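You operate a simulated robot arm through the tools that you are given. There is no shell and no other tool. Be economical: measure what you need, move in short steps, check, and stop when the job is done.

Carry out the task below with a simulated robot arm. There is one attempt and no reset: what you move stays moved.

## Task
Open the split mould, knock the casting loose, stand it in the dark tray.
Fine: use the yellow lever; leave the clamp free and the mould open.

It is judged by the outcome, as a careful person would: the job done as asked, and still so three seconds after it is handed in. It fails if anything else is knocked over, pushed out of place, dropped, spilled or broken.

## Robot
A 7-joint arm with a two-finger parallel gripper, fixed in place. Base frame: the origin is at the foot of the arm, x ahead of it, y to its left, z up; the work surface is at about z = 0. Lengths are in cm, angles in rad, forces in N, time in s.
With the tool pointing down near the work surface it reaches from about 22 to 58 cm from the base axis. Its first joint turns from -1.152 to 1.152 rad. Payload 2.5 kg.
The tool frame sits at the grasp point between the pads (the TCP): z along the fingers, y along the line on which they close. The tips reach 2.3 cm beyond it. Largest opening 9.4 cm; finger width 3.8, thickness 1; the body of the gripper, 5.4 by 9.6 cm, starts 3.9 cm behind the TCP.
Orientation is that of the tool frame in the base frame, as [roll, pitch, yaw] about the fixed x, y, z axes, in that order (R = Rz(yaw) Ry(pitch) Rx(roll)). With the fingers straight down and closing along the base's y, the tool's x points along the base's -x, its y along +y and its z along -z.

## Interface
- The arm moves only by the tool nudge_tool. Its arguments are lists of equal length, an entry for each row: "linear": the shift along the tool's x, y, z in cm, a list of three; "angular": the turn, a rotation vector about the tool's x, y, z in rad, a list of three. In form: {"linear": [[x, y, z], ...], "angular": [[rx, ry, rz], ...]}. A call has 1 to 12 rows; each row is the pose to reach, as a shift and turn from the pose commanded when the call began, along the tool's axes at that moment. "hand" is the finger opening in cm, from 0 to 9.4, set as the call begins (left out, the last holds). Each row takes 0.2 s and may step no farther than 5 cm and 0.15 rad from the row before; otherwise, or with a gripper value out of range, the whole call is refused. A pose out of reach is approached as far as the arm can. The call stops where the force on the tool passes 40 N (or 10 N more than at its start, if that is more) or the arm is blocked; 0.2 s more then pass. Each finger travels about 10.8 cm/s and halts on what it meets, pressing with about 32 N; the grip force reading is that of the motor and also rises with nothing between the fingers. The clock runs only during rows and for 0.2 s after the last one: add rows that repeat a pose to give the fingers time. The reply holds the time, the measured pose of the TCP, the force on the tool along the base axes, the opening and the grip force, in the units named above and with some noise.
- Cameras (640 x 400 px; columns grow to the right, rows downward): "scene" is fixed at [12.58, -41.27, 53.77]; the picture's right is [0.77, -0.64, 0.00], its down [-0.40, -0.48, -0.78] and it looks along [0.50, 0.60, -0.62] (base axes); focal length 320 px, centre (320, 200). "wrist" rides on the gripper at [-3.9, 0, -4.4] in the tool frame; the picture's right is [0.00, -1.00, 0.00], its down [0.97, 0.00, -0.24] and it looks along [0.24, 0.00, 0.97] (tool axes); focal length 218 px, centre (320, 200).
- get_image(camera): a new picture of that camera. The clock stands still meanwhile.
- locate(camera, pixels): for up to 12 pixels [column, row] of the newest picture of that camera ("zoom" is the newest enlarged one), the place [x, y, z] in the base frame of the surface seen there, good to about 0.3 cm. The clock stands still meanwhile.
- close_up(camera, box): a new picture of the part [left, top, right, bottom] of that camera's present view, enlarged. The clock stands still meanwhile.
- job_done(): hands the job in; it is judged then, once.

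Go step by step. Measure first, check grasps and placings, and put right what went wrong. The budget is 80 turns and 54 pictures, counting those below and the enlarged ones. Unless the task says otherwise, let go and move clear before handing in, and close with one line.

The tools are called after ">>>" as a command line: name --argument value ..., lists and objects as JSON in quotes. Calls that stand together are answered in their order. nudge_tool: Moves the arm, as the interface text tells. Its arguments: {"type":"object","properties":{"linear":{"type":"array","items":{"type":"array","items":{"type":"number"}}},"angular":{"type":"array","items":{"type":"array","items":{"type":"number"}}},"hand":{"type":"number"}},"required":["linear","angular"]} The other tools are called the same way: get_image (camera) takes a picture; locate (camera, pixels) gives the place of the surface under pixels of a picture; close_up (camera, box) takes an enlarged picture of a part of a camera's view; job_done () hands the job in.

At the start:

```text
t: 0.0
eef_pos: [32.66, -0.32, 32.33]
tcp_rot: [3.141, 0.0, 3.142]
wrist_force: [0.2, -0.4, 0.1]
opening: 9.43
finger_force: 0.0
```

scene: 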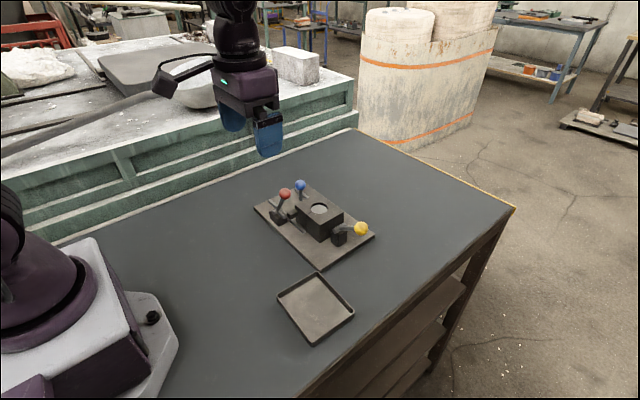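
wrist: 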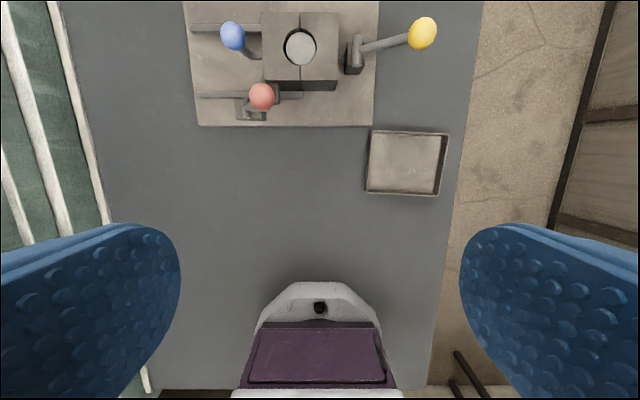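

The mould sits around scene pixel (315,220), with red, blue and yellow knobs, and the tray is at (315,308). I'll take enlarged views to understand the mechanism.

>>> close_up --camera "scene" --box '[240, 165, 400, 265]'

>>> close_up --camera "wrist" --box '[180, 0, 460, 175]'

```text
4.00 times, centred on (320, 215) of scene
```

zoom: 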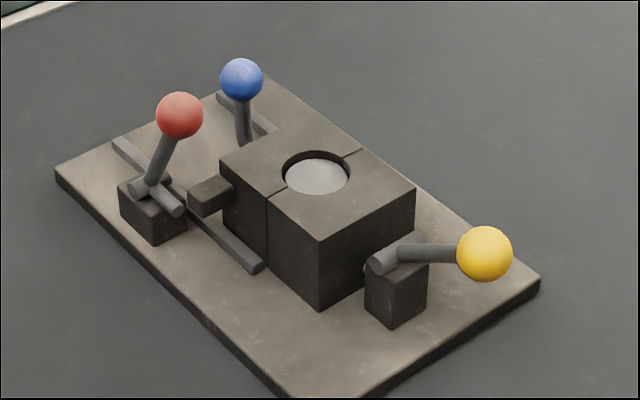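

```text
2.29 times, centred on (320, 88) of wrist
```

zoom: 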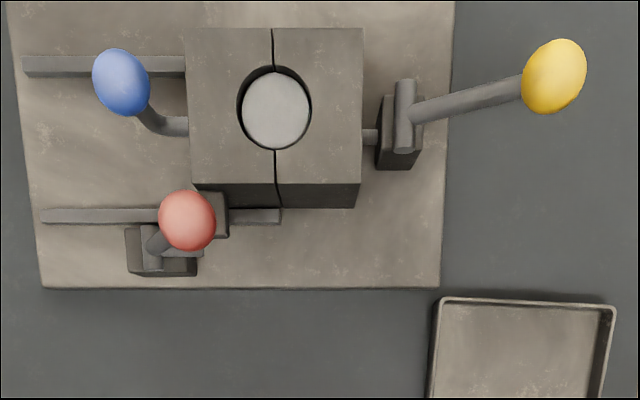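

The zoom shows a blue knob on the sliding half, the red clamp lever beside a lug, and a yellow lever with a rod into the right half. I'll measure key points.

>>> locate --camera "zoom" --pixels '[[121, 82], [187, 220], [554, 76], [404, 115], [276, 110], [195, 35], [355, 35], [355, 180], [195, 180], [160, 240], [215, 200], [370, 137]]'

>>> locate --camera "scene" --pixels '[[285, 194], [300, 186], [361, 228], [340, 232], [316, 274], [279, 297], [313, 344], [353, 312], [316, 305], [278, 216], [292, 213], [320, 209]]'

>>> locate --camera "wrist" --pixels '[[232, 36], [262, 96], [422, 33], [199, 125], [372, 122], [373, 132], [448, 135], [440, 195], [367, 192], [405, 165], [200, 96], [255, 50]]'

```text
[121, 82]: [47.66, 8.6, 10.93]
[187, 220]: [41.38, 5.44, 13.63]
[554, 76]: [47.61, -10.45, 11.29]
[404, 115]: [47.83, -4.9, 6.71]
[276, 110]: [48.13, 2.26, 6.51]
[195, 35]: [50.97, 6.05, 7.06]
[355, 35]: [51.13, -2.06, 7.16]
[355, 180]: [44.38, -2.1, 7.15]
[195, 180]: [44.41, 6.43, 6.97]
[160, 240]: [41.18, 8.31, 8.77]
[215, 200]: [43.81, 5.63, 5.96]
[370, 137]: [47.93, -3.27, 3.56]
```

```text
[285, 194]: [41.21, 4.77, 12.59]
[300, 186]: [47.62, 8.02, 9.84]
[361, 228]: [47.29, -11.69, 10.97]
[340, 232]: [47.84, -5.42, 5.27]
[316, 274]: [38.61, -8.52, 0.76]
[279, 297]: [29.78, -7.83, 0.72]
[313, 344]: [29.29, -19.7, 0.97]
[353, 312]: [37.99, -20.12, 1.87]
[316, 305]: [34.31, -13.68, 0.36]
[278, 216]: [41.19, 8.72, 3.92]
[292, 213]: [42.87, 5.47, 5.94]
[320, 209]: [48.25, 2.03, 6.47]
```

```text
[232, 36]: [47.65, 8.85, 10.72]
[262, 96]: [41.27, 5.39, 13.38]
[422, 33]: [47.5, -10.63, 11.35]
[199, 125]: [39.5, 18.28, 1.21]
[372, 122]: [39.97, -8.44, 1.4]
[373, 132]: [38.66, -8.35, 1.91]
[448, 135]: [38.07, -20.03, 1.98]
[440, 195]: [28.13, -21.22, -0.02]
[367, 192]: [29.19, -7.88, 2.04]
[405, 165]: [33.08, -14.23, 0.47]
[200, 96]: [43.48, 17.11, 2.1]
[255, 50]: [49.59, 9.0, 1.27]
```

Red knob is at about (41.2, 5.2, 12.5) and leans toward the mould, and yellow is at (47.5, -11, 10.5). I'll move closer to see the clamp and its surroundings.

>>> nudge_tool --linear '[[-2.5, 3, 3], [-5, 6, 6], [-5.5, 7, 9], [-5.5, 7, 9]]' --angular '[[0, 0, 0], [0, 0, 0], [0, 0, 0], [0, 0, 0]]'

>>> get_image --camera "wrist"

>>> close_up --camera "scene" --box '[256, 175, 320, 215]'

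```text
t: 1.0
eef_pos: [38.17, 6.63, 23.24]
tcp_rot: [3.141, -0.002, -3.141]
wrist_force: [0.1, 0.5, -1.2]
opening: 9.41
finger_force: 0.0
```

```text
49 pictures are left
```

wrist: 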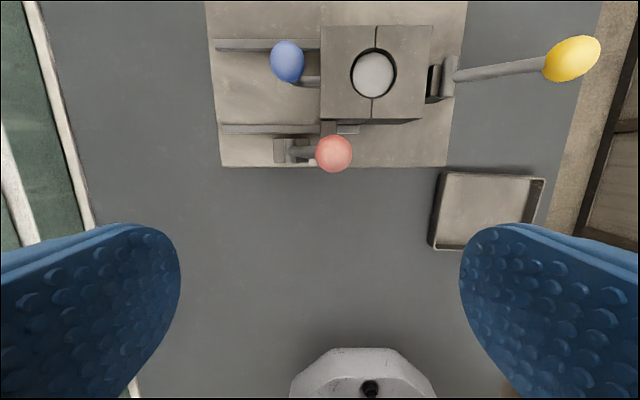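

```text
10.00 times, centred on (288, 195) of scene
```

zoom: 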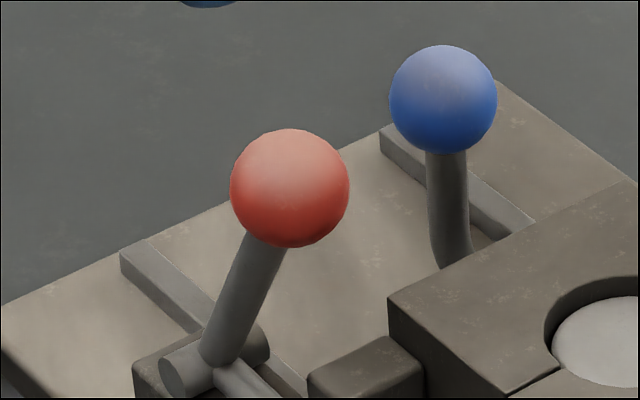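

The red lever pivots on an x-axis with a small finger toward the lug at the bottom of the zoom. One more close-up of that joint and of the yellow lever.

>>> close_up --camera "scene" --box '[264, 195, 328, 235]'

>>> locate --camera "zoom" --pixels '[[95, 185], [130, 175], [170, 185], [230, 200], [280, 180], [140, 250], [290, 150]]'

>>> close_up --camera "scene" --box '[312, 205, 384, 250]'

>>> close_up --camera "wrist" --box '[240, 10, 480, 180]'

```text
10.00 times, centred on (296, 215) of scene
```

zoom: 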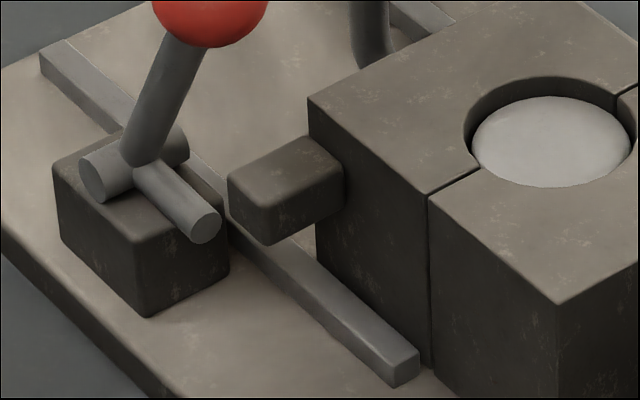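

```text
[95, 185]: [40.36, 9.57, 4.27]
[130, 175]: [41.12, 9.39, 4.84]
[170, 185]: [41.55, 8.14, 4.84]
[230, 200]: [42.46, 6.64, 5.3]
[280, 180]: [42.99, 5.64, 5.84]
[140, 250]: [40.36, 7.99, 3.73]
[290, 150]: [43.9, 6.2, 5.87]
```

```text
8.89 times, centred on (348, 228) of scene
```

zoom: 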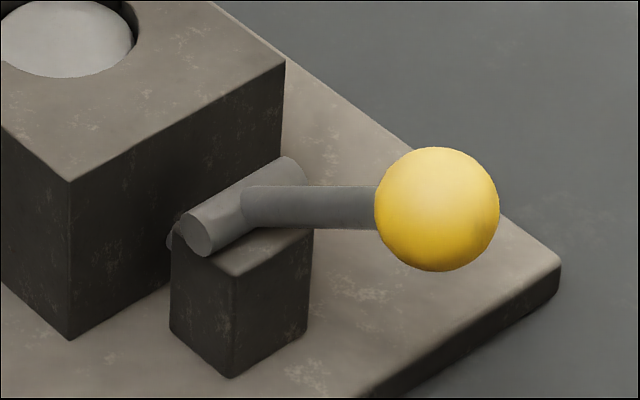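

```text
2.35 times, centred on (360, 95) of wrist
```

zoom: 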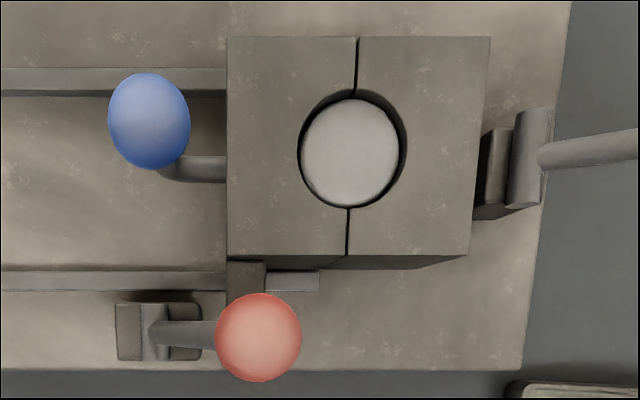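

The red pivot is at about (41.2, 9, 4.6), so swinging the knob toward +y lifts the finger off the lug. I'll straddle the knob with the fingers slightly open.

>>> nudge_tool --linear '[[-3, -1.4, 2], [-3, -1.4, 6], [-3, -1.4, 9.8], [-3, -1.4, 9.8]]' --angular '[[0, 0, 0], [0, 0, 0], [0, 0, 0], [0, 0, 0]]' --hand 5

>>> close_up --camera "scene" --box '[224, 130, 384, 230]'

```text
t: 2.0
eef_pos: [41.15, 5.36, 13.45]
tcp_rot: [-3.141, 0.0, -3.141]
wrist_force: [0.5, 0.0, -0.7]
opening: 4.98
finger_force: 0.0
```

```text
4.00 times, centred on (304, 180) of scene
```

zoom: 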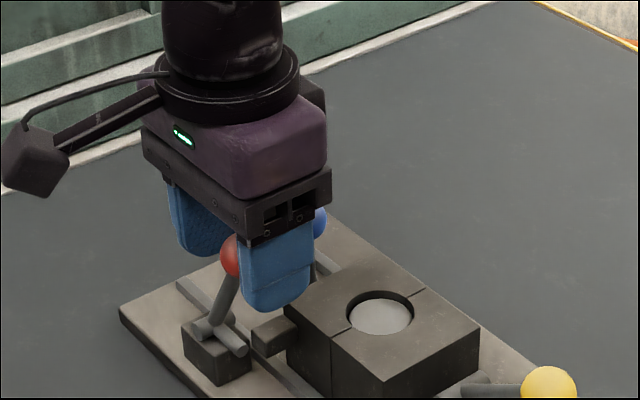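

Fingers straddle the red knob cleanly. I'll push it along its arc toward +y.

>>> nudge_tool --linear '[[0, 1.2, -0.2], [0, 2.2, -0.5], [0, 3.3, -0.8], [0, 4.4, -0.9], [0, 5.6, -0.9], [0, 6.7, -0.7], [0, 7.8, -0.4], [0, 7.8, -0.4]]' --angular '[[0, 0, 0], [0, 0, 0], [0, 0, 0], [0, 0, 0], [0, 0, 0], [0, 0, 0], [0, 0, 0], [0, 0, 0]]'

>>> close_up --camera "scene" --box '[224, 130, 384, 230]'

```text
t: 3.8
eef_pos: [41.21, 13.17, 13.87]
tcp_rot: [-3.142, 0.0, -3.141]
wrist_force: [0.2, -0.4, -0.5]
opening: 5.0
finger_force: 0.1
```

```text
4.00 times, centred on (304, 180) of scene
```

zoom: 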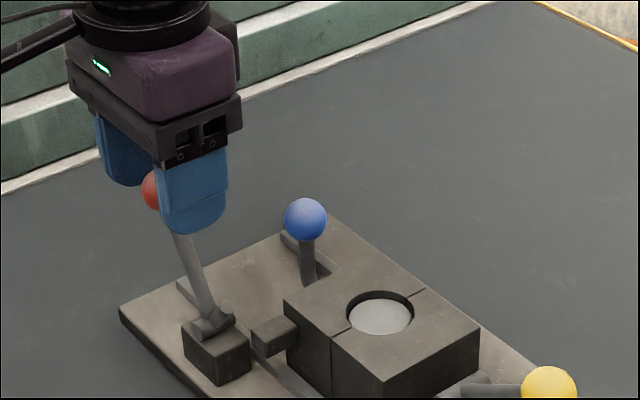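

The lever has swung past vertical and its finger is up. I'll carry it further so it stays free.

>>> nudge_tool --linear '[[0, 1, 0.3], [0, 2, 0.7], [0, 2.9, 1.3], [0, 3.7, 2.0], [0, 4.4, 2.7], [0, 4.4, 2.7]]' --angular '[[0, 0, 0], [0, 0, 0], [0, 0, 0], [0, 0, 0], [0, 0, 0], [0, 0, 0]]'

>>> nudge_tool --linear '[[0, 0, -4], [0, -3, -7], [0, -6, -8], [0, -6, -8]]' --angular '[[0, 0, 0], [0, 0, 0], [0, 0, 0], [0, 0, 0]]'

>>> get_image --camera "scene"

>>> get_image --camera "wrist"

```text
t: 4.7
eef_pos: [41.56, 15.18, 12.7]
tcp_rot: [-3.124, 0.001, 3.128]
wrist_force: [-3.3, -13.3, 9.1]
opening: 5.62
finger_force: 6.6
stopped in row 4: the force on the tool passed its limit (the readings are from after the stop); the commanded pose is now the measured one
```

```text
t: 5.7
eef_pos: [41.47, 9.76, 20.66]
tcp_rot: [-3.131, 0.004, 3.134]
wrist_force: [-0.5, -0.2, 0.6]
opening: 5.01
finger_force: 0.1
```

```text
42 pictures are left
```

scene: 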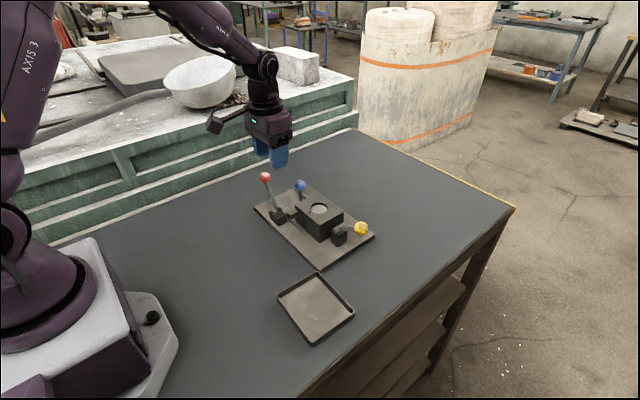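

```text
41 pictures are left
```

wrist: 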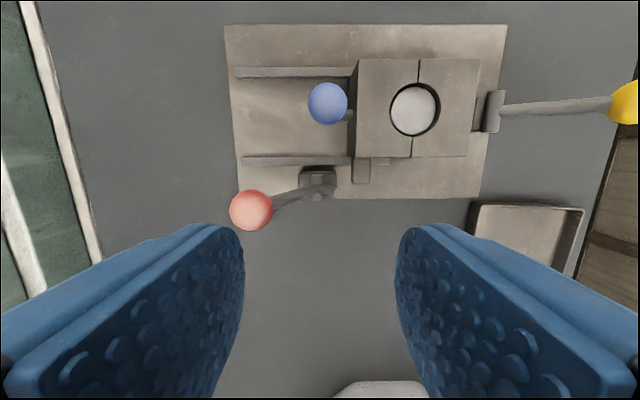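

The red lever met its end stop and stays over at knob pixel (265,177); the base plate has not shifted. Next I'll straddle the blue knob at about (47.7, 8.6, 10).

>>> nudge_tool --linear '[[-3.1, -0.6, 1], [-6.2, -1.1, 3], [-6.2, -1.1, 6.5], [-6.2, -1.1, 9.7], [-6.2, -1.1, 9.7]]' --angular '[[0, 0, 0], [0, 0, 0], [0, 0, 0], [0, 0, 0], [0, 0, 0]]'

>>> close_up --camera "scene" --box '[224, 130, 384, 230]'

```text
t: 6.9
eef_pos: [47.64, 8.39, 10.94]
tcp_rot: [-3.131, 0.004, 3.134]
wrist_force: [0.8, 0.2, 0.9]
opening: 5.02
finger_force: 0.0
```

```text
4.00 times, centred on (304, 180) of scene
```

zoom: 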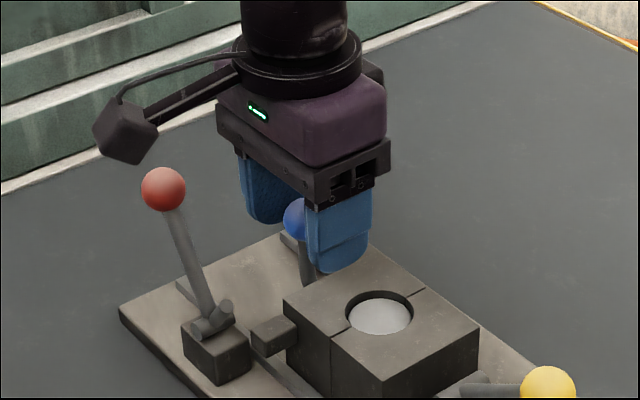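

The fingers straddle the blue knob above the mould top. I'll slide it toward +y.

>>> nudge_tool --linear '[[0, 1, 0], [0, 2, 0], [0, 3, 0], [0, 4, 0], [0, 5, 0], [0, 6, 0], [0, 7, 0], [0, 7, 0]]' --angular '[[0, 0, 0], [0, 0, 0], [0, 0, 0], [0, 0, 0], [0, 0, 0], [0, 0, 0], [0, 0, 0], [0, 0, 0]]'

>>> close_up --camera "scene" --box '[224, 150, 384, 250]'

```text
t: 8.7
eef_pos: [47.8, 15.47, 10.9]
tcp_rot: [-3.131, 0.003, 3.135]
wrist_force: [-0.5, -0.6, -0.4]
opening: 5.01
finger_force: 0.1
```

```text
4.00 times, centred on (304, 200) of scene
```

zoom: 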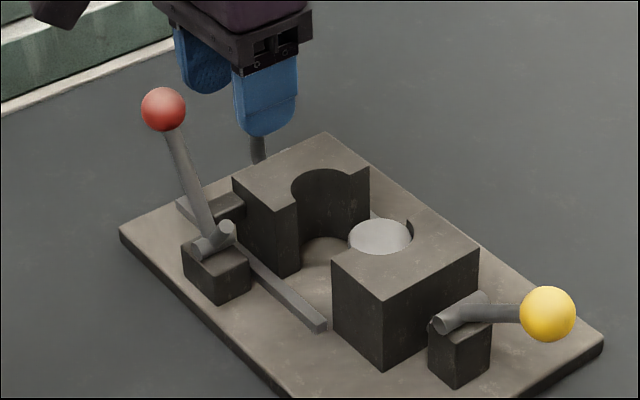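

The mould half slid open about 5.5 cm without resistance and the casting remains in the fixed half. I'll open a little more for gripper room, then move clear.

>>> nudge_tool --linear '[[0, 0.5, 0], [0, 1, 0], [0, 1.5, 0], [0, 2, 0], [0, 2, 0]]' --angular '[[0, 0, 0], [0, 0, 0], [0, 0, 0], [0, 0, 0], [0, 0, 0]]'

>>> nudge_tool --linear '[[0, -0.5, 0], [0, -0.5, -4], [2, -3, -8], [3, -6, -10], [3, -10, -10], [3, -14, -10], [3, -14, -10]]' --angular '[[0, 0, 0], [0, 0, 0], [0, 0, 0], [0, 0, 0], [0, 0, 0], [0, 0, 0], [0, 0, 0]]'

>>> get_image --camera "wrist"

>>> close_up --camera "scene" --box '[240, 165, 400, 265]'

```text
t: 9.9
eef_pos: [47.92, 17.49, 10.95]
tcp_rot: [-3.13, 0.003, 3.135]
wrist_force: [0.2, -1.5, 0.9]
opening: 5.03
finger_force: 0.0
```

```text
refused: row 3 steps farther than a row can; nothing moved
```

```text
38 pictures are left
```

wrist: 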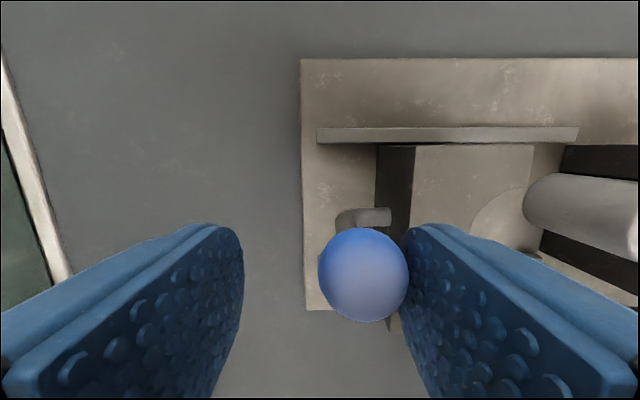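

```text
4.00 times, centred on (320, 215) of scene
```

zoom: 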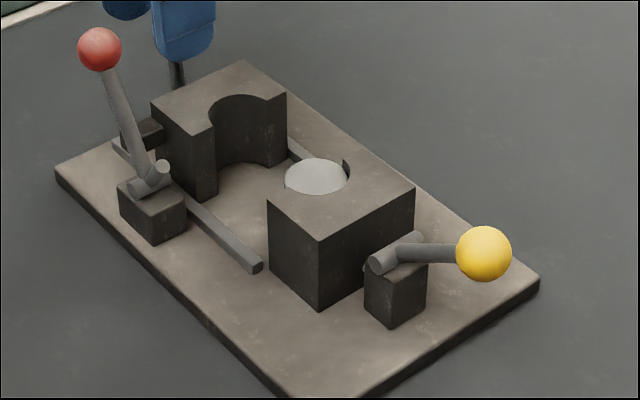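

The half is now well open (scene zoom about 7 cm of gap). I'll back off the blue knob, rise, and move over to the casting and yellow lever.

>>> nudge_tool --linear '[[0, -0.6, 0], [0, -0.6, -4], [2, -2, -8], [4, -6, -9.5], [5, -10.5, -10], [6, -15, -10], [7, -19.5, -10], [7, -21, -10], [7, -21, -10]]' --angular '[[0, 0, 0], [0, 0, 0], [0, 0, 0], [0, 0, 0], [0, 0, 0], [0, 0, 0], [0, 0, 0], [0, 0, 0], [0, 0, 0]]'

>>> get_image --camera "wrist"

```text
t: 11.9
eef_pos: [40.45, -3.56, 21.06]
tcp_rot: [-3.13, 0.005, 3.135]
wrist_force: [0.3, -0.2, -0.4]
opening: 5.02
finger_force: 0.2
```

```text
36 pictures are left
```

wrist: 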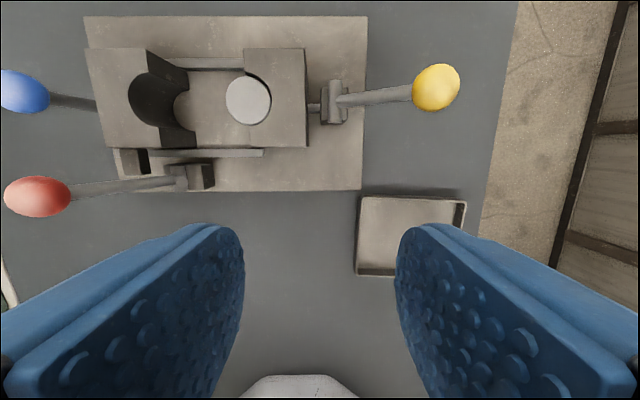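

>>> close_up --camera "wrist" --box '[180, 20, 500, 220]'

>>> locate --camera "wrist" --pixels '[[437, 87], [248, 100], [228, 100], [269, 100], [248, 78], [248, 123], [333, 100], [315, 110], [170, 70], [28, 92], [38, 195], [410, 235]]'

```text
2.00 times, centred on (340, 120) of wrist
```

zoom: 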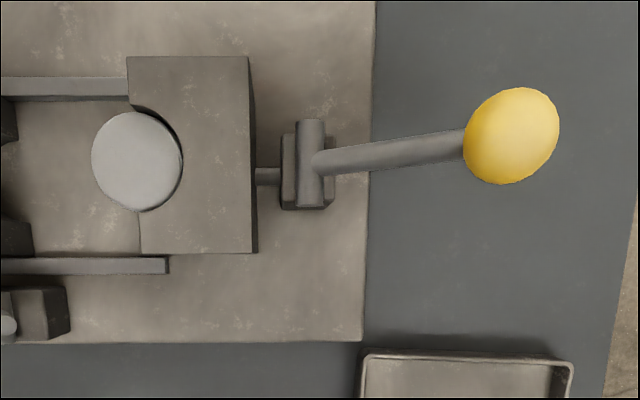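

```text
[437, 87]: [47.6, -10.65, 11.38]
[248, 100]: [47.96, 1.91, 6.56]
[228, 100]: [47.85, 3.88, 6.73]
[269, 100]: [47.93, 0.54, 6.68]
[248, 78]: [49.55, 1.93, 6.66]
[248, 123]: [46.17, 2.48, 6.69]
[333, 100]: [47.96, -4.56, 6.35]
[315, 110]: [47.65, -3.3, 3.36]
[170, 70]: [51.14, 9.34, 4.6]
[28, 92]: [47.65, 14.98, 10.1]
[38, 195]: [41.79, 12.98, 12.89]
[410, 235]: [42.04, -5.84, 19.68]
```

The casting top centre is (47.9, 2.0, 6.6), diameter about 3.6, and a rod at (47.7, -3.3, 3.4) runs under the yellow pivot, so pressing the knob down should drive it +y. I'll place closed fingertips above the knob.

>>> nudge_tool --linear '[[-3.6, -3, 0], [-7.1, -6, 1], [-7.1, -7.3, 4.5], [-7.1, -7.3, 6], [-7.1, -7.3, 6]]' --angular '[[0, 0, 0], [0, 0, 0], [0, 0, 0], [0, 0, 0], [0, 0, 0]]' --hand 0

>>> nudge_tool --linear '[[0, 0, 0.6], [0, -0.1, 1.2], [0, -0.2, 1.7], [0, -0.4, 2.2], [0, -0.6, 2.7], [0, -0.8, 3.2], [0, -0.8, 3.2]]' --angular '[[0, 0, 0], [0, 0, 0], [0, 0, 0], [0, 0, 0], [0, 0, 0], [0, 0, 0], [0, 0, 0]]'

>>> close_up --camera "scene" --box '[260, 165, 420, 265]'

```text
t: 13.1
eef_pos: [47.62, -10.83, 15.16]
tcp_rot: [-3.13, 0.004, 3.135]
wrist_force: [-0.5, 0.3, 1.1]
opening: 0.0
finger_force: 32.1
```

```text
t: 14.7
eef_pos: [47.6, -11.72, 11.98]
tcp_rot: [-3.131, 0.004, 3.135]
wrist_force: [0.4, -1.2, 3.8]
opening: 0.0
finger_force: 32.2
```

```text
4.00 times, centred on (340, 215) of scene
```

zoom: 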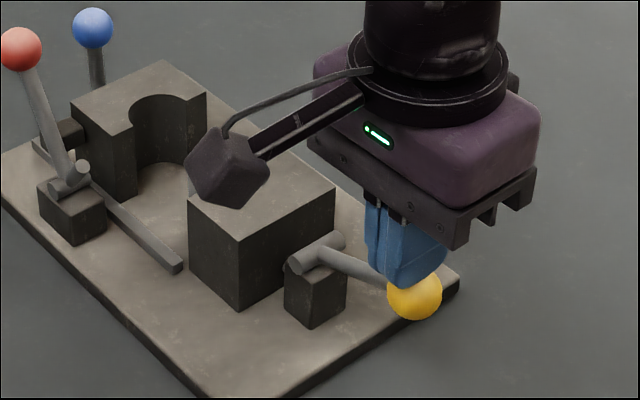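

The lever moves down with only about 4 N. I'll continue along its arc.

>>> nudge_tool --linear '[[0, -0.2, 0.5], [0, -0.4, 1.0], [0, -0.5, 1.5], [0, -0.6, 2.0], [0, -0.7, 2.5], [0, -0.7, 2.5]]' --angular '[[0, 0, 0], [0, 0, 0], [0, 0, 0], [0, 0, 0], [0, 0, 0], [0, 0, 0]]'

>>> close_up --camera "scene" --box '[260, 165, 420, 265]'

>>> get_image --camera "wrist"

```text
t: 16.1
eef_pos: [47.7, -12.36, 10.04]
tcp_rot: [-3.132, 0.007, 3.136]
wrist_force: [-3.6, 1.7, 12.2]
opening: 0.0
finger_force: 32.3
stopped in row 6: the force on the tool passed its limit (the readings are from after the stop); the commanded pose is now the measured one
```

```text
4.00 times, centred on (340, 215) of scene
```

zoom: 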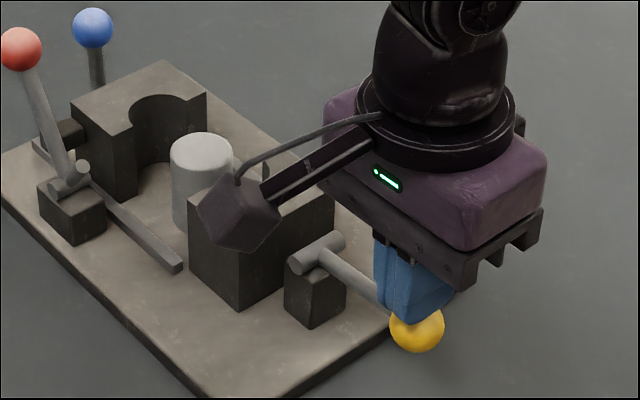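

```text
32 pictures are left
```

wrist: 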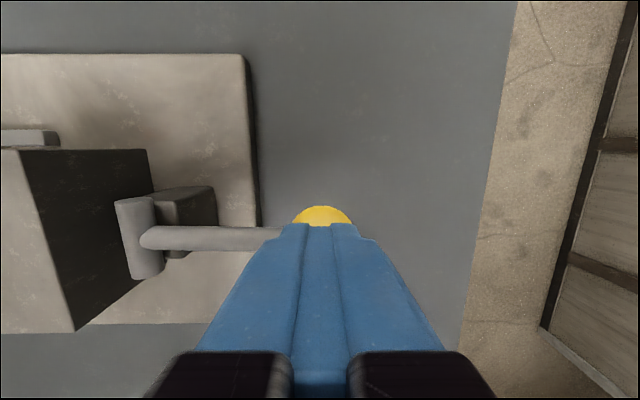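

The lever hit its stop and the casting stands free at zoom (200,180). I'll rise straight up and look at the casting.

>>> nudge_tool --linear '[[0, 0, -4], [0, 0.5, -8], [3, 5, -10], [6, 9, -10], [7, 13, -10], [7, 15, -10], [7, 15, -10]]' --angular '[[0, 0, 0], [0, 0, 0], [0, 0, 0], [0, 0, 0], [0, 0, 0], [0, 0, 0], [0, 0, 0]]' --hand 8

>>> get_image --camera "wrist"

>>> close_up --camera "scene" --box '[260, 165, 420, 265]'

```text
refused: row 3 steps farther than a row can; nothing moved
```

```text
31 pictures are left
```

wrist: 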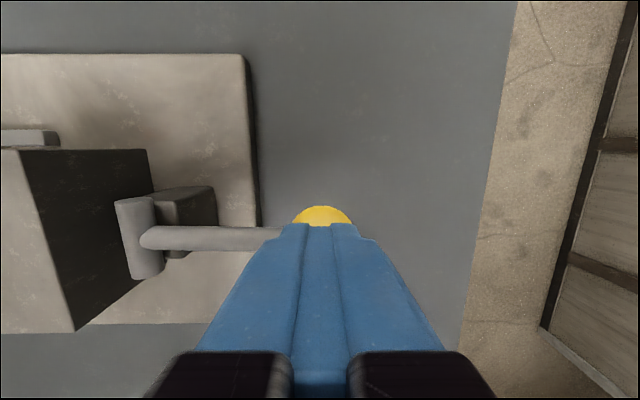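

```text
4.00 times, centred on (340, 215) of scene
```

zoom: 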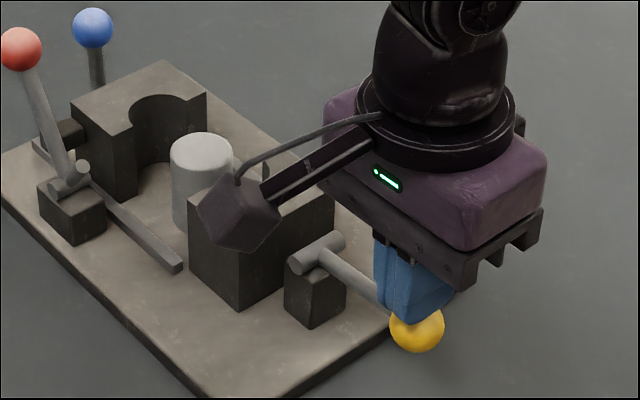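

The step was too big; I'll repeat with smaller steps.

>>> nudge_tool --linear '[[0, 0, -4], [0, 0.5, -8], [2, 4, -10], [4, 8, -11], [6, 12, -11], [7, 15, -11], [7, 15, -11]]' --angular '[[0, 0, 0], [0, 0, 0], [0, 0, 0], [0, 0, 0], [0, 0, 0], [0, 0, 0], [0, 0, 0]]' --hand 0

>>> get_image --camera "wrist"

>>> close_up --camera "scene" --box '[260, 165, 420, 265]'

```text
t: 17.7
eef_pos: [40.6, 2.94, 20.67]
tcp_rot: [-3.133, 0.006, 3.135]
wrist_force: [0.0, 0.3, 0.3]
opening: 0.0
finger_force: 32.1
```

```text
29 pictures are left
```

wrist: 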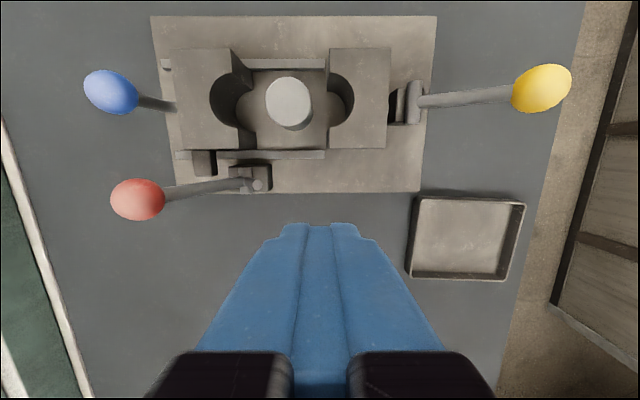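

```text
4.00 times, centred on (340, 215) of scene
```

zoom: 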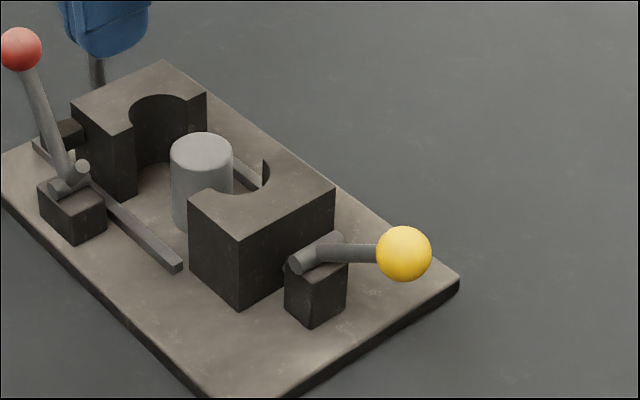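

The lever sprang back up and the casting stands upright between the halves, top at wrist (288,102). Measuring it, the gap and the tray.

>>> locate --camera "wrist" --pixels '[[288, 102], [268, 102], [310, 102], [288, 80], [288, 126], [333, 60], [333, 140], [233, 60], [415, 203], [522, 210], [507, 276], [412, 268]]'

>>> locate --camera "zoom" --pixels '[[202, 148], [173, 150], [231, 150], [202, 134], [202, 163], [185, 225], [186, 200], [190, 200], [205, 95], [135, 135], [80, 170], [136, 195]]'

```text
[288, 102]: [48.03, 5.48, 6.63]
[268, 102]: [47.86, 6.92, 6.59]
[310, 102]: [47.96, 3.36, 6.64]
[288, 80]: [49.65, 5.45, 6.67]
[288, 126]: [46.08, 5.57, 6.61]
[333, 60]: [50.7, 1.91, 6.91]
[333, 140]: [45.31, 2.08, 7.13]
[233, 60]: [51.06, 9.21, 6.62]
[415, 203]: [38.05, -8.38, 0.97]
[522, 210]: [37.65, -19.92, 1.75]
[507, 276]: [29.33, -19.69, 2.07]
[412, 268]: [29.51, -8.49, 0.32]
```

```text
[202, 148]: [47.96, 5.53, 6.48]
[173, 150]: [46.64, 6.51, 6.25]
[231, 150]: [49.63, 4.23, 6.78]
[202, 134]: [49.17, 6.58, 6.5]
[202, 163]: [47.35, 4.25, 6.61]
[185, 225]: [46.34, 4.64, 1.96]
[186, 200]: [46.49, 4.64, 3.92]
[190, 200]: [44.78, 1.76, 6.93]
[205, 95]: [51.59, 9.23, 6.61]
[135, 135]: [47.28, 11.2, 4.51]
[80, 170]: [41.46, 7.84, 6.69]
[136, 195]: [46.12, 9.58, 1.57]
```

The casting centre is (47.95, 5.35), top 6.6, with 3.7 cm gaps to the halves, so I'll grip it with fingers closing along x. First I'll turn the gripper -π/2 about tool z above it, keeping the side box away from the blue knob.

>>> nudge_tool --linear '[[-1, 0.3, 0], [-2, 0.6, 0], [-3, 0.9, 0], [-4, 1.2, 0], [-5, 1.5, 0], [-6, 1.8, 0], [-7.35, 2.4, 0], [-7.35, 2.4, 0], [-7.35, 2.4, 1], [-7.35, 2.4, 2], [-7.35, 2.4, 2.5], [-7.35, 2.4, 2.5]]' --angular '[[0, 0, -0.14], [0, 0, -0.28], [0, 0, -0.42], [0, 0, -0.56], [0, 0, -0.7], [0, 0, -0.84], [0, 0, -0.98], [0, 0, -1.12], [0, 0, -1.26], [0, 0, -1.4], [0, 0, -1.54], [0, 0, -1.57]]' --hand 6.5

>>> get_image --camera "wrist"

>>> get_image --camera "scene"

```text
t: 20.3
eef_pos: [48.08, 5.14, 18.1]
tcp_rot: [-3.137, -0.01, -1.577]
wrist_force: [0.9, 0.3, 0.0]
opening: 6.51
finger_force: 0.1
```

```text
27 pictures are left
```

wrist: 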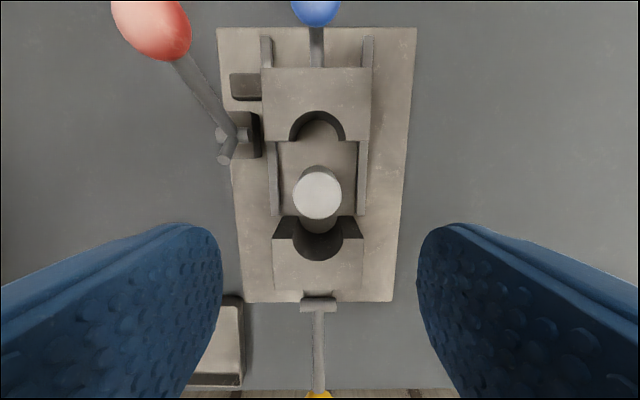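

```text
26 pictures are left
```

scene: 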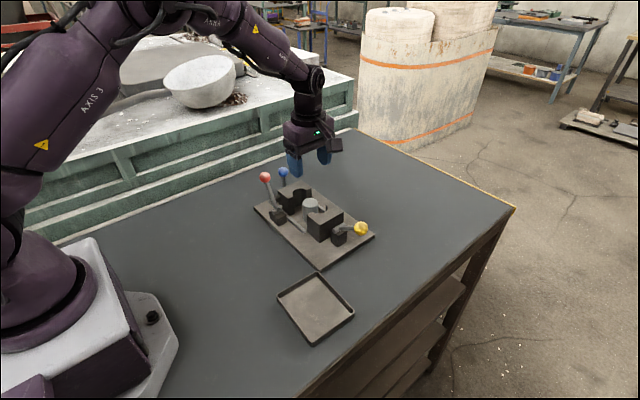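

Gripper is aligned over the casting at wrist (317,190). I'll descend with a 5.8 cm opening, in two stages.

>>> nudge_tool --linear '[[-0.25, 0.1, 3], [-0.25, 0.1, 6], [-0.25, 0.1, 8.5], [-0.25, 0.1, 8.5]]' --angular '[[0, 0, 0], [0, 0, 0], [0, 0, 0], [0, 0, 0]]' --hand 5.8

>>> get_image --camera "wrist"

>>> close_up --camera "scene" --box '[240, 145, 400, 245]'

```text
t: 21.3
eef_pos: [48.07, 5.42, 9.53]
tcp_rot: [-3.136, -0.011, -1.578]
wrist_force: [-0.2, 0.7, -0.4]
opening: 5.81
finger_force: 0.1
```

```text
25 pictures are left
```

wrist: 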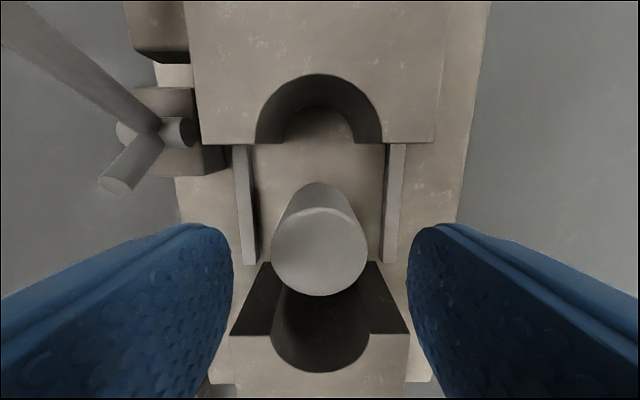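

```text
4.00 times, centred on (320, 195) of scene
```

zoom: 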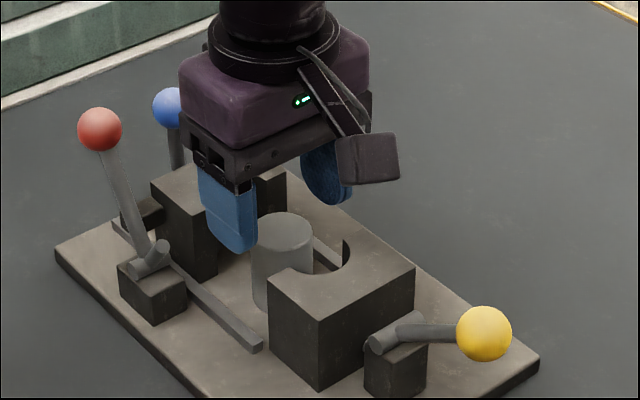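

Both fingers clear the halves and the casting is centred (col 319). Descending 4.3 cm and closing.

>>> nudge_tool --linear '[[0, 0.05, 1.5], [0, 0.05, 3], [0, 0.05, 4.3], [0, 0.05, 4.3]]' --angular '[[0, 0, 0], [0, 0, 0], [0, 0, 0], [0, 0, 0]]'

>>> nudge_tool --linear '[[0, 0, 0], [0, 0, 0], [0, 0, 0]]' --angular '[[0, 0, 0], [0, 0, 0], [0, 0, 0]]' --hand 2.5

>>> close_up --camera "scene" --box '[240, 145, 400, 245]'

```text
t: 22.3
eef_pos: [48.15, 5.36, 5.22]
tcp_rot: [-3.136, -0.012, -1.578]
wrist_force: [-0.1, 0.1, 1.4]
opening: 5.8
finger_force: 0.0
```

```text
t: 23.1
eef_pos: [48.11, 5.31, 5.25]
tcp_rot: [-3.135, -0.009, -1.578]
wrist_force: [-0.8, -0.2, -0.3]
opening: 3.64
finger_force: 32.4
```

```text
4.00 times, centred on (320, 195) of scene
```

zoom: 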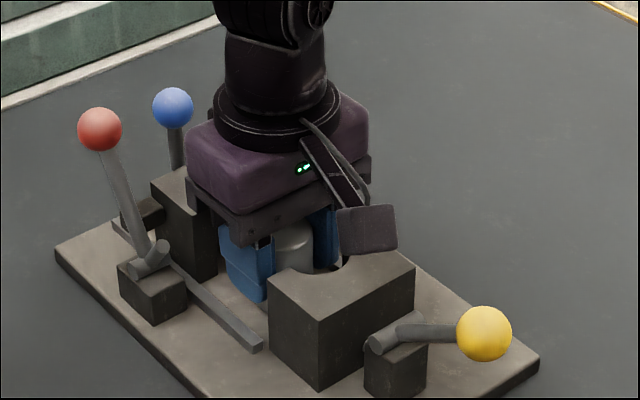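

The casting is gripped at 3.64 cm with 32 N. Lifting straight up.

>>> nudge_tool --linear '[[0, 0, -1], [0, 0, -3], [0, 0, -5.5], [0, 0, -8], [0, 0, -11], [0, 0, -11]]' --angular '[[0, 0, 0], [0, 0, 0], [0, 0, 0], [0, 0, 0], [0, 0, 0], [0, 0, 0]]'

>>> get_image --camera "scene"

```text
t: 24.5
eef_pos: [47.97, 5.38, 16.36]
tcp_rot: [-3.136, -0.01, -1.578]
wrist_force: [0.5, 0.4, -2.1]
opening: 3.63
finger_force: 31.9
```

```text
22 pictures are left
```

scene: 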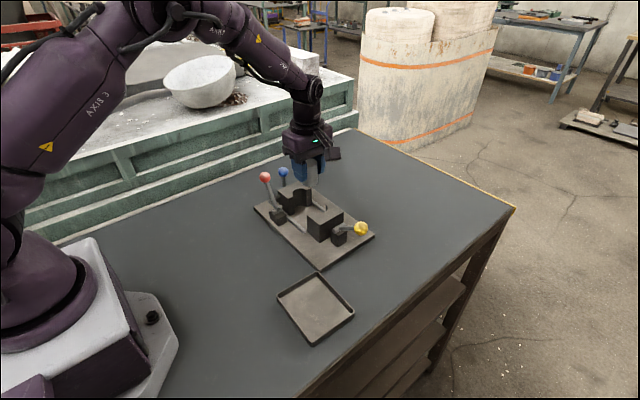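

The casting is held clear of the mould. Carrying it over the tray centre at about (33.7, -14).

>>> nudge_tool --linear '[[1.2, 0.9, 0], [3.6, 2.7, 0], [6.4, 4.7, 0], [9.2, 6.8, 0], [12, 8.8, 0], [14.8, 10.8, 0], [17.4, 12.8, 0], [19.4, 14.3, 0], [19.4, 14.3, 0]]' --angular '[[0, 0, 0], [0, 0, 0], [0, 0, 0], [0, 0, 0], [0, 0, 0], [0, 0, 0], [0, 0, 0], [0, 0, 0], [0, 0, 0]]'

>>> nudge_tool --linear '[[0, 0, 2], [0, 0, 4.5], [0, 0, 7], [0, 0, 9], [0, 0, 9]]' --angular '[[0, 0, 0], [0, 0, 0], [0, 0, 0], [0, 0, 0], [0, 0, 0]]'

>>> close_up --camera "scene" --box '[236, 250, 396, 350]'

>>> get_image --camera "wrist"

```text
t: 26.5
eef_pos: [33.42, -13.88, 16.38]
tcp_rot: [-3.135, -0.01, -1.578]
wrist_force: [-0.5, 0.0, -2.1]
opening: 3.6
finger_force: 32.1
```

```text
t: 27.7
eef_pos: [33.62, -14.09, 7.45]
tcp_rot: [-3.138, -0.011, -1.578]
wrist_force: [-0.5, -0.5, -0.5]
opening: 3.63
finger_force: 32.2
```

```text
4.00 times, centred on (316, 300) of scene
```

zoom: 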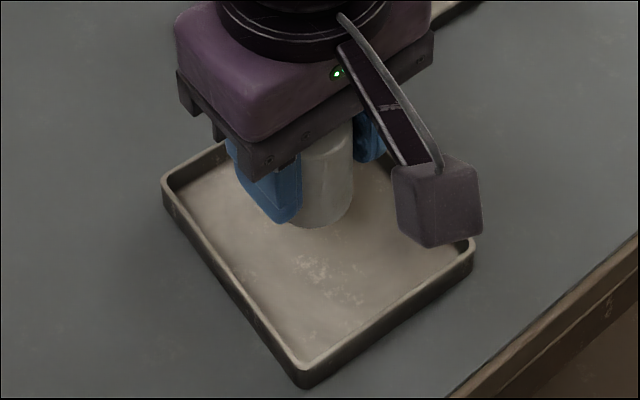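

```text
20 pictures are left
```

wrist: 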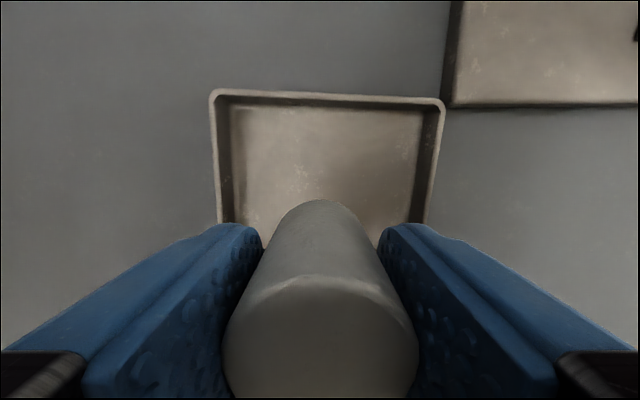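

The casting is upright above the tray floor. I'll lower to just above and feel for contact.

>>> nudge_tool --linear '[[0, 0, 1], [0, 0, 1.9], [0, 0, 2.6], [0, 0, 2.6]]' --angular '[[0, 0, 0], [0, 0, 0], [0, 0, 0], [0, 0, 0]]'

>>> nudge_tool --linear '[[0, 0, 0.15], [0, 0, 0.25], [0, 0, 0.25]]' --angular '[[0, 0, 0], [0, 0, 0], [0, 0, 0]]'

>>> close_up --camera "scene" --box '[276, 265, 356, 315]'

```text
t: 28.7
eef_pos: [33.59, -14.0, 4.76]
tcp_rot: [-3.136, -0.012, -1.578]
wrist_force: [-0.8, 0.5, -2.5]
opening: 3.64
finger_force: 32.0
```

```text
t: 29.5
eef_pos: [33.65, -13.93, 4.66]
tcp_rot: [-3.136, -0.01, -1.578]
wrist_force: [0.2, -0.5, -1.1]
opening: 3.62
finger_force: 32.7
```

```text
8.00 times, centred on (316, 290) of scene
```

zoom: 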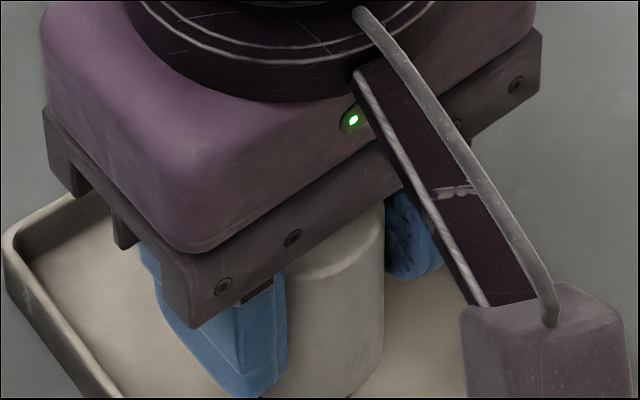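

No contact yet (about -1 to -2 N is the load). Continuing down in small steps.

>>> nudge_tool --linear '[[0, 0, 0.1], [0, 0, 0.2], [0, 0, 0.2]]' --angular '[[0, 0, 0], [0, 0, 0], [0, 0, 0]]'

>>> nudge_tool --linear '[[0, 0, 0.1], [0, 0, 0.15], [0, 0, 0.15]]' --angular '[[0, 0, 0], [0, 0, 0], [0, 0, 0]]'

```text
t: 30.3
eef_pos: [33.58, -14.03, 4.41]
tcp_rot: [-3.138, -0.011, -1.578]
wrist_force: [-0.2, -0.1, -1.3]
opening: 3.62
finger_force: 32.1
```

```text
t: 31.1
eef_pos: [33.67, -13.96, 4.25]
tcp_rot: [-3.137, -0.011, -1.579]
wrist_force: [-5.5, 2.9, 19.4]
opening: 3.59
finger_force: 32.4
```

Contact: 19 N upward at TCP z 4.25, so the casting stands on the tray floor. I'll ease up slightly and release with a modest opening.

>>> nudge_tool --linear '[[0, 0, -0.08], [0, 0, -0.08]]' --angular '[[0, 0, 0], [0, 0, 0]]'

>>> nudge_tool --linear '[[0, 0, 0], [0, 0, 0]]' --angular '[[0, 0, 0], [0, 0, 0]]' --hand 5.4

>>> nudge_tool --linear '[[0, 0, -1], [0, 0, -3], [0, 0, -6], [0, 0, -10], [0, 0, -13], [0, 0, -13]]' --angular '[[0, 0, 0], [0, 0, 0], [0, 0, 0], [0, 0, 0], [0, 0, 0], [0, 0, 0]]'

>>> get_image --camera "scene"

>>> close_up --camera "scene" --box '[224, 165, 400, 275]'

>>> get_image --camera "wrist"

```text
t: 31.7
eef_pos: [33.58, -14.09, 4.38]
tcp_rot: [-3.133, -0.01, -1.578]
wrist_force: [1.5, 0.4, 2.4]
opening: 3.62
finger_force: 32.1
```

```text
t: 32.3
eef_pos: [33.48, -13.94, 4.4]
tcp_rot: [-3.137, -0.012, -1.579]
wrist_force: [0.5, 0.0, 0.0]
opening: 5.4
finger_force: 0.2
```

```text
t: 33.7
eef_pos: [33.52, -13.86, 17.33]
tcp_rot: [-3.136, -0.011, -1.578]
wrist_force: [-0.4, -0.1, -0.8]
opening: 5.37
finger_force: 0.1
```

```text
18 pictures are left
```

scene: 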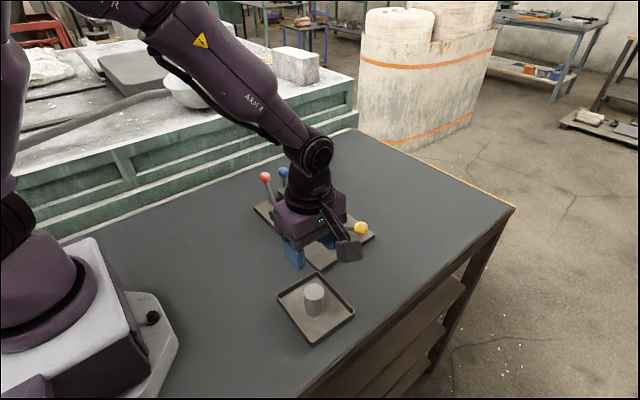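

```text
3.64 times, centred on (312, 220) of scene
```

zoom: 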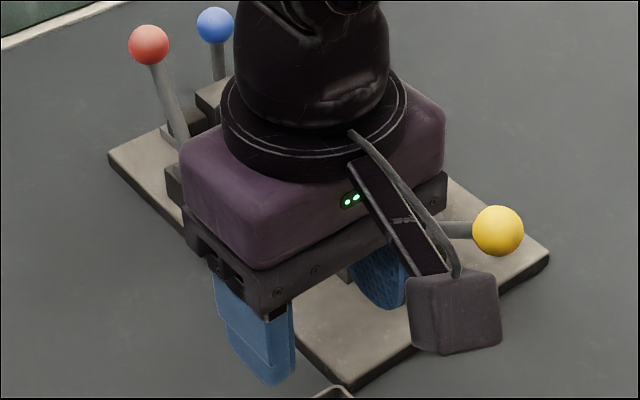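

```text
16 pictures are left
```

wrist: 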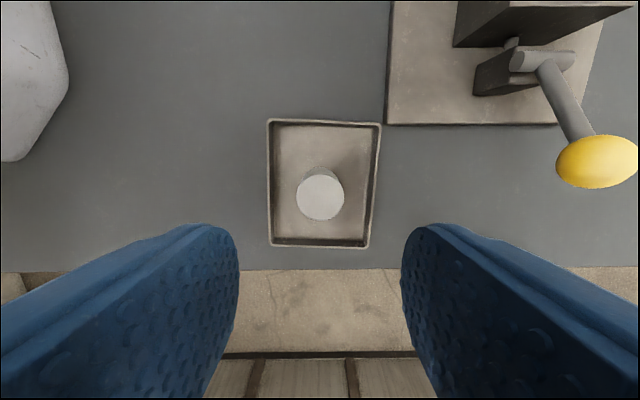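

The casting stands upright in the tray at scene (314,299). I'll rise further and make a final check of the mould and clamp.

>>> nudge_tool --linear '[[0, 2, -4], [0, 4, -8], [0, 6, -12], [0, 6, -12]]' --angular '[[0, 0, 0], [0, 0, 0], [0, 0, 0], [0, 0, 0]]'

>>> close_up --camera "scene" --box '[208, 160, 432, 350]'

```text
t: 34.7
eef_pos: [27.35, -13.73, 29.33]
tcp_rot: [-3.137, -0.008, -1.578]
wrist_force: [-0.7, 0.7, -1.0]
opening: 5.41
finger_force: 0.0
```

```text
2.11 times, centred on (320, 255) of scene
```

zoom: 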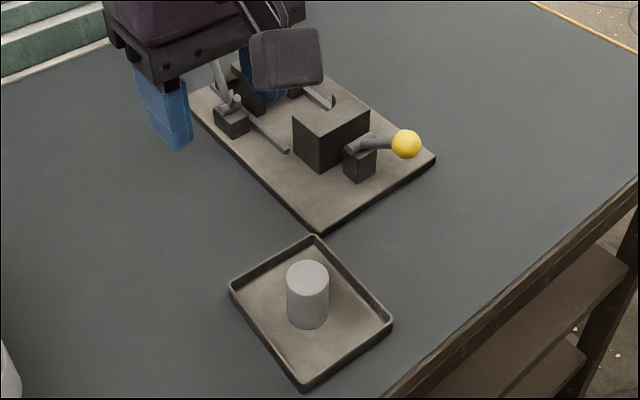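

The casting stands in the tray, the clamp lever is over and free, the mould is open, and nothing else has moved. Handing in.

>>> job_done

```text
The job is handed in.
```

The casting is standing upright in the dark tray. I knocked it loose with the yellow lever; the mould is open and the clamp is free.
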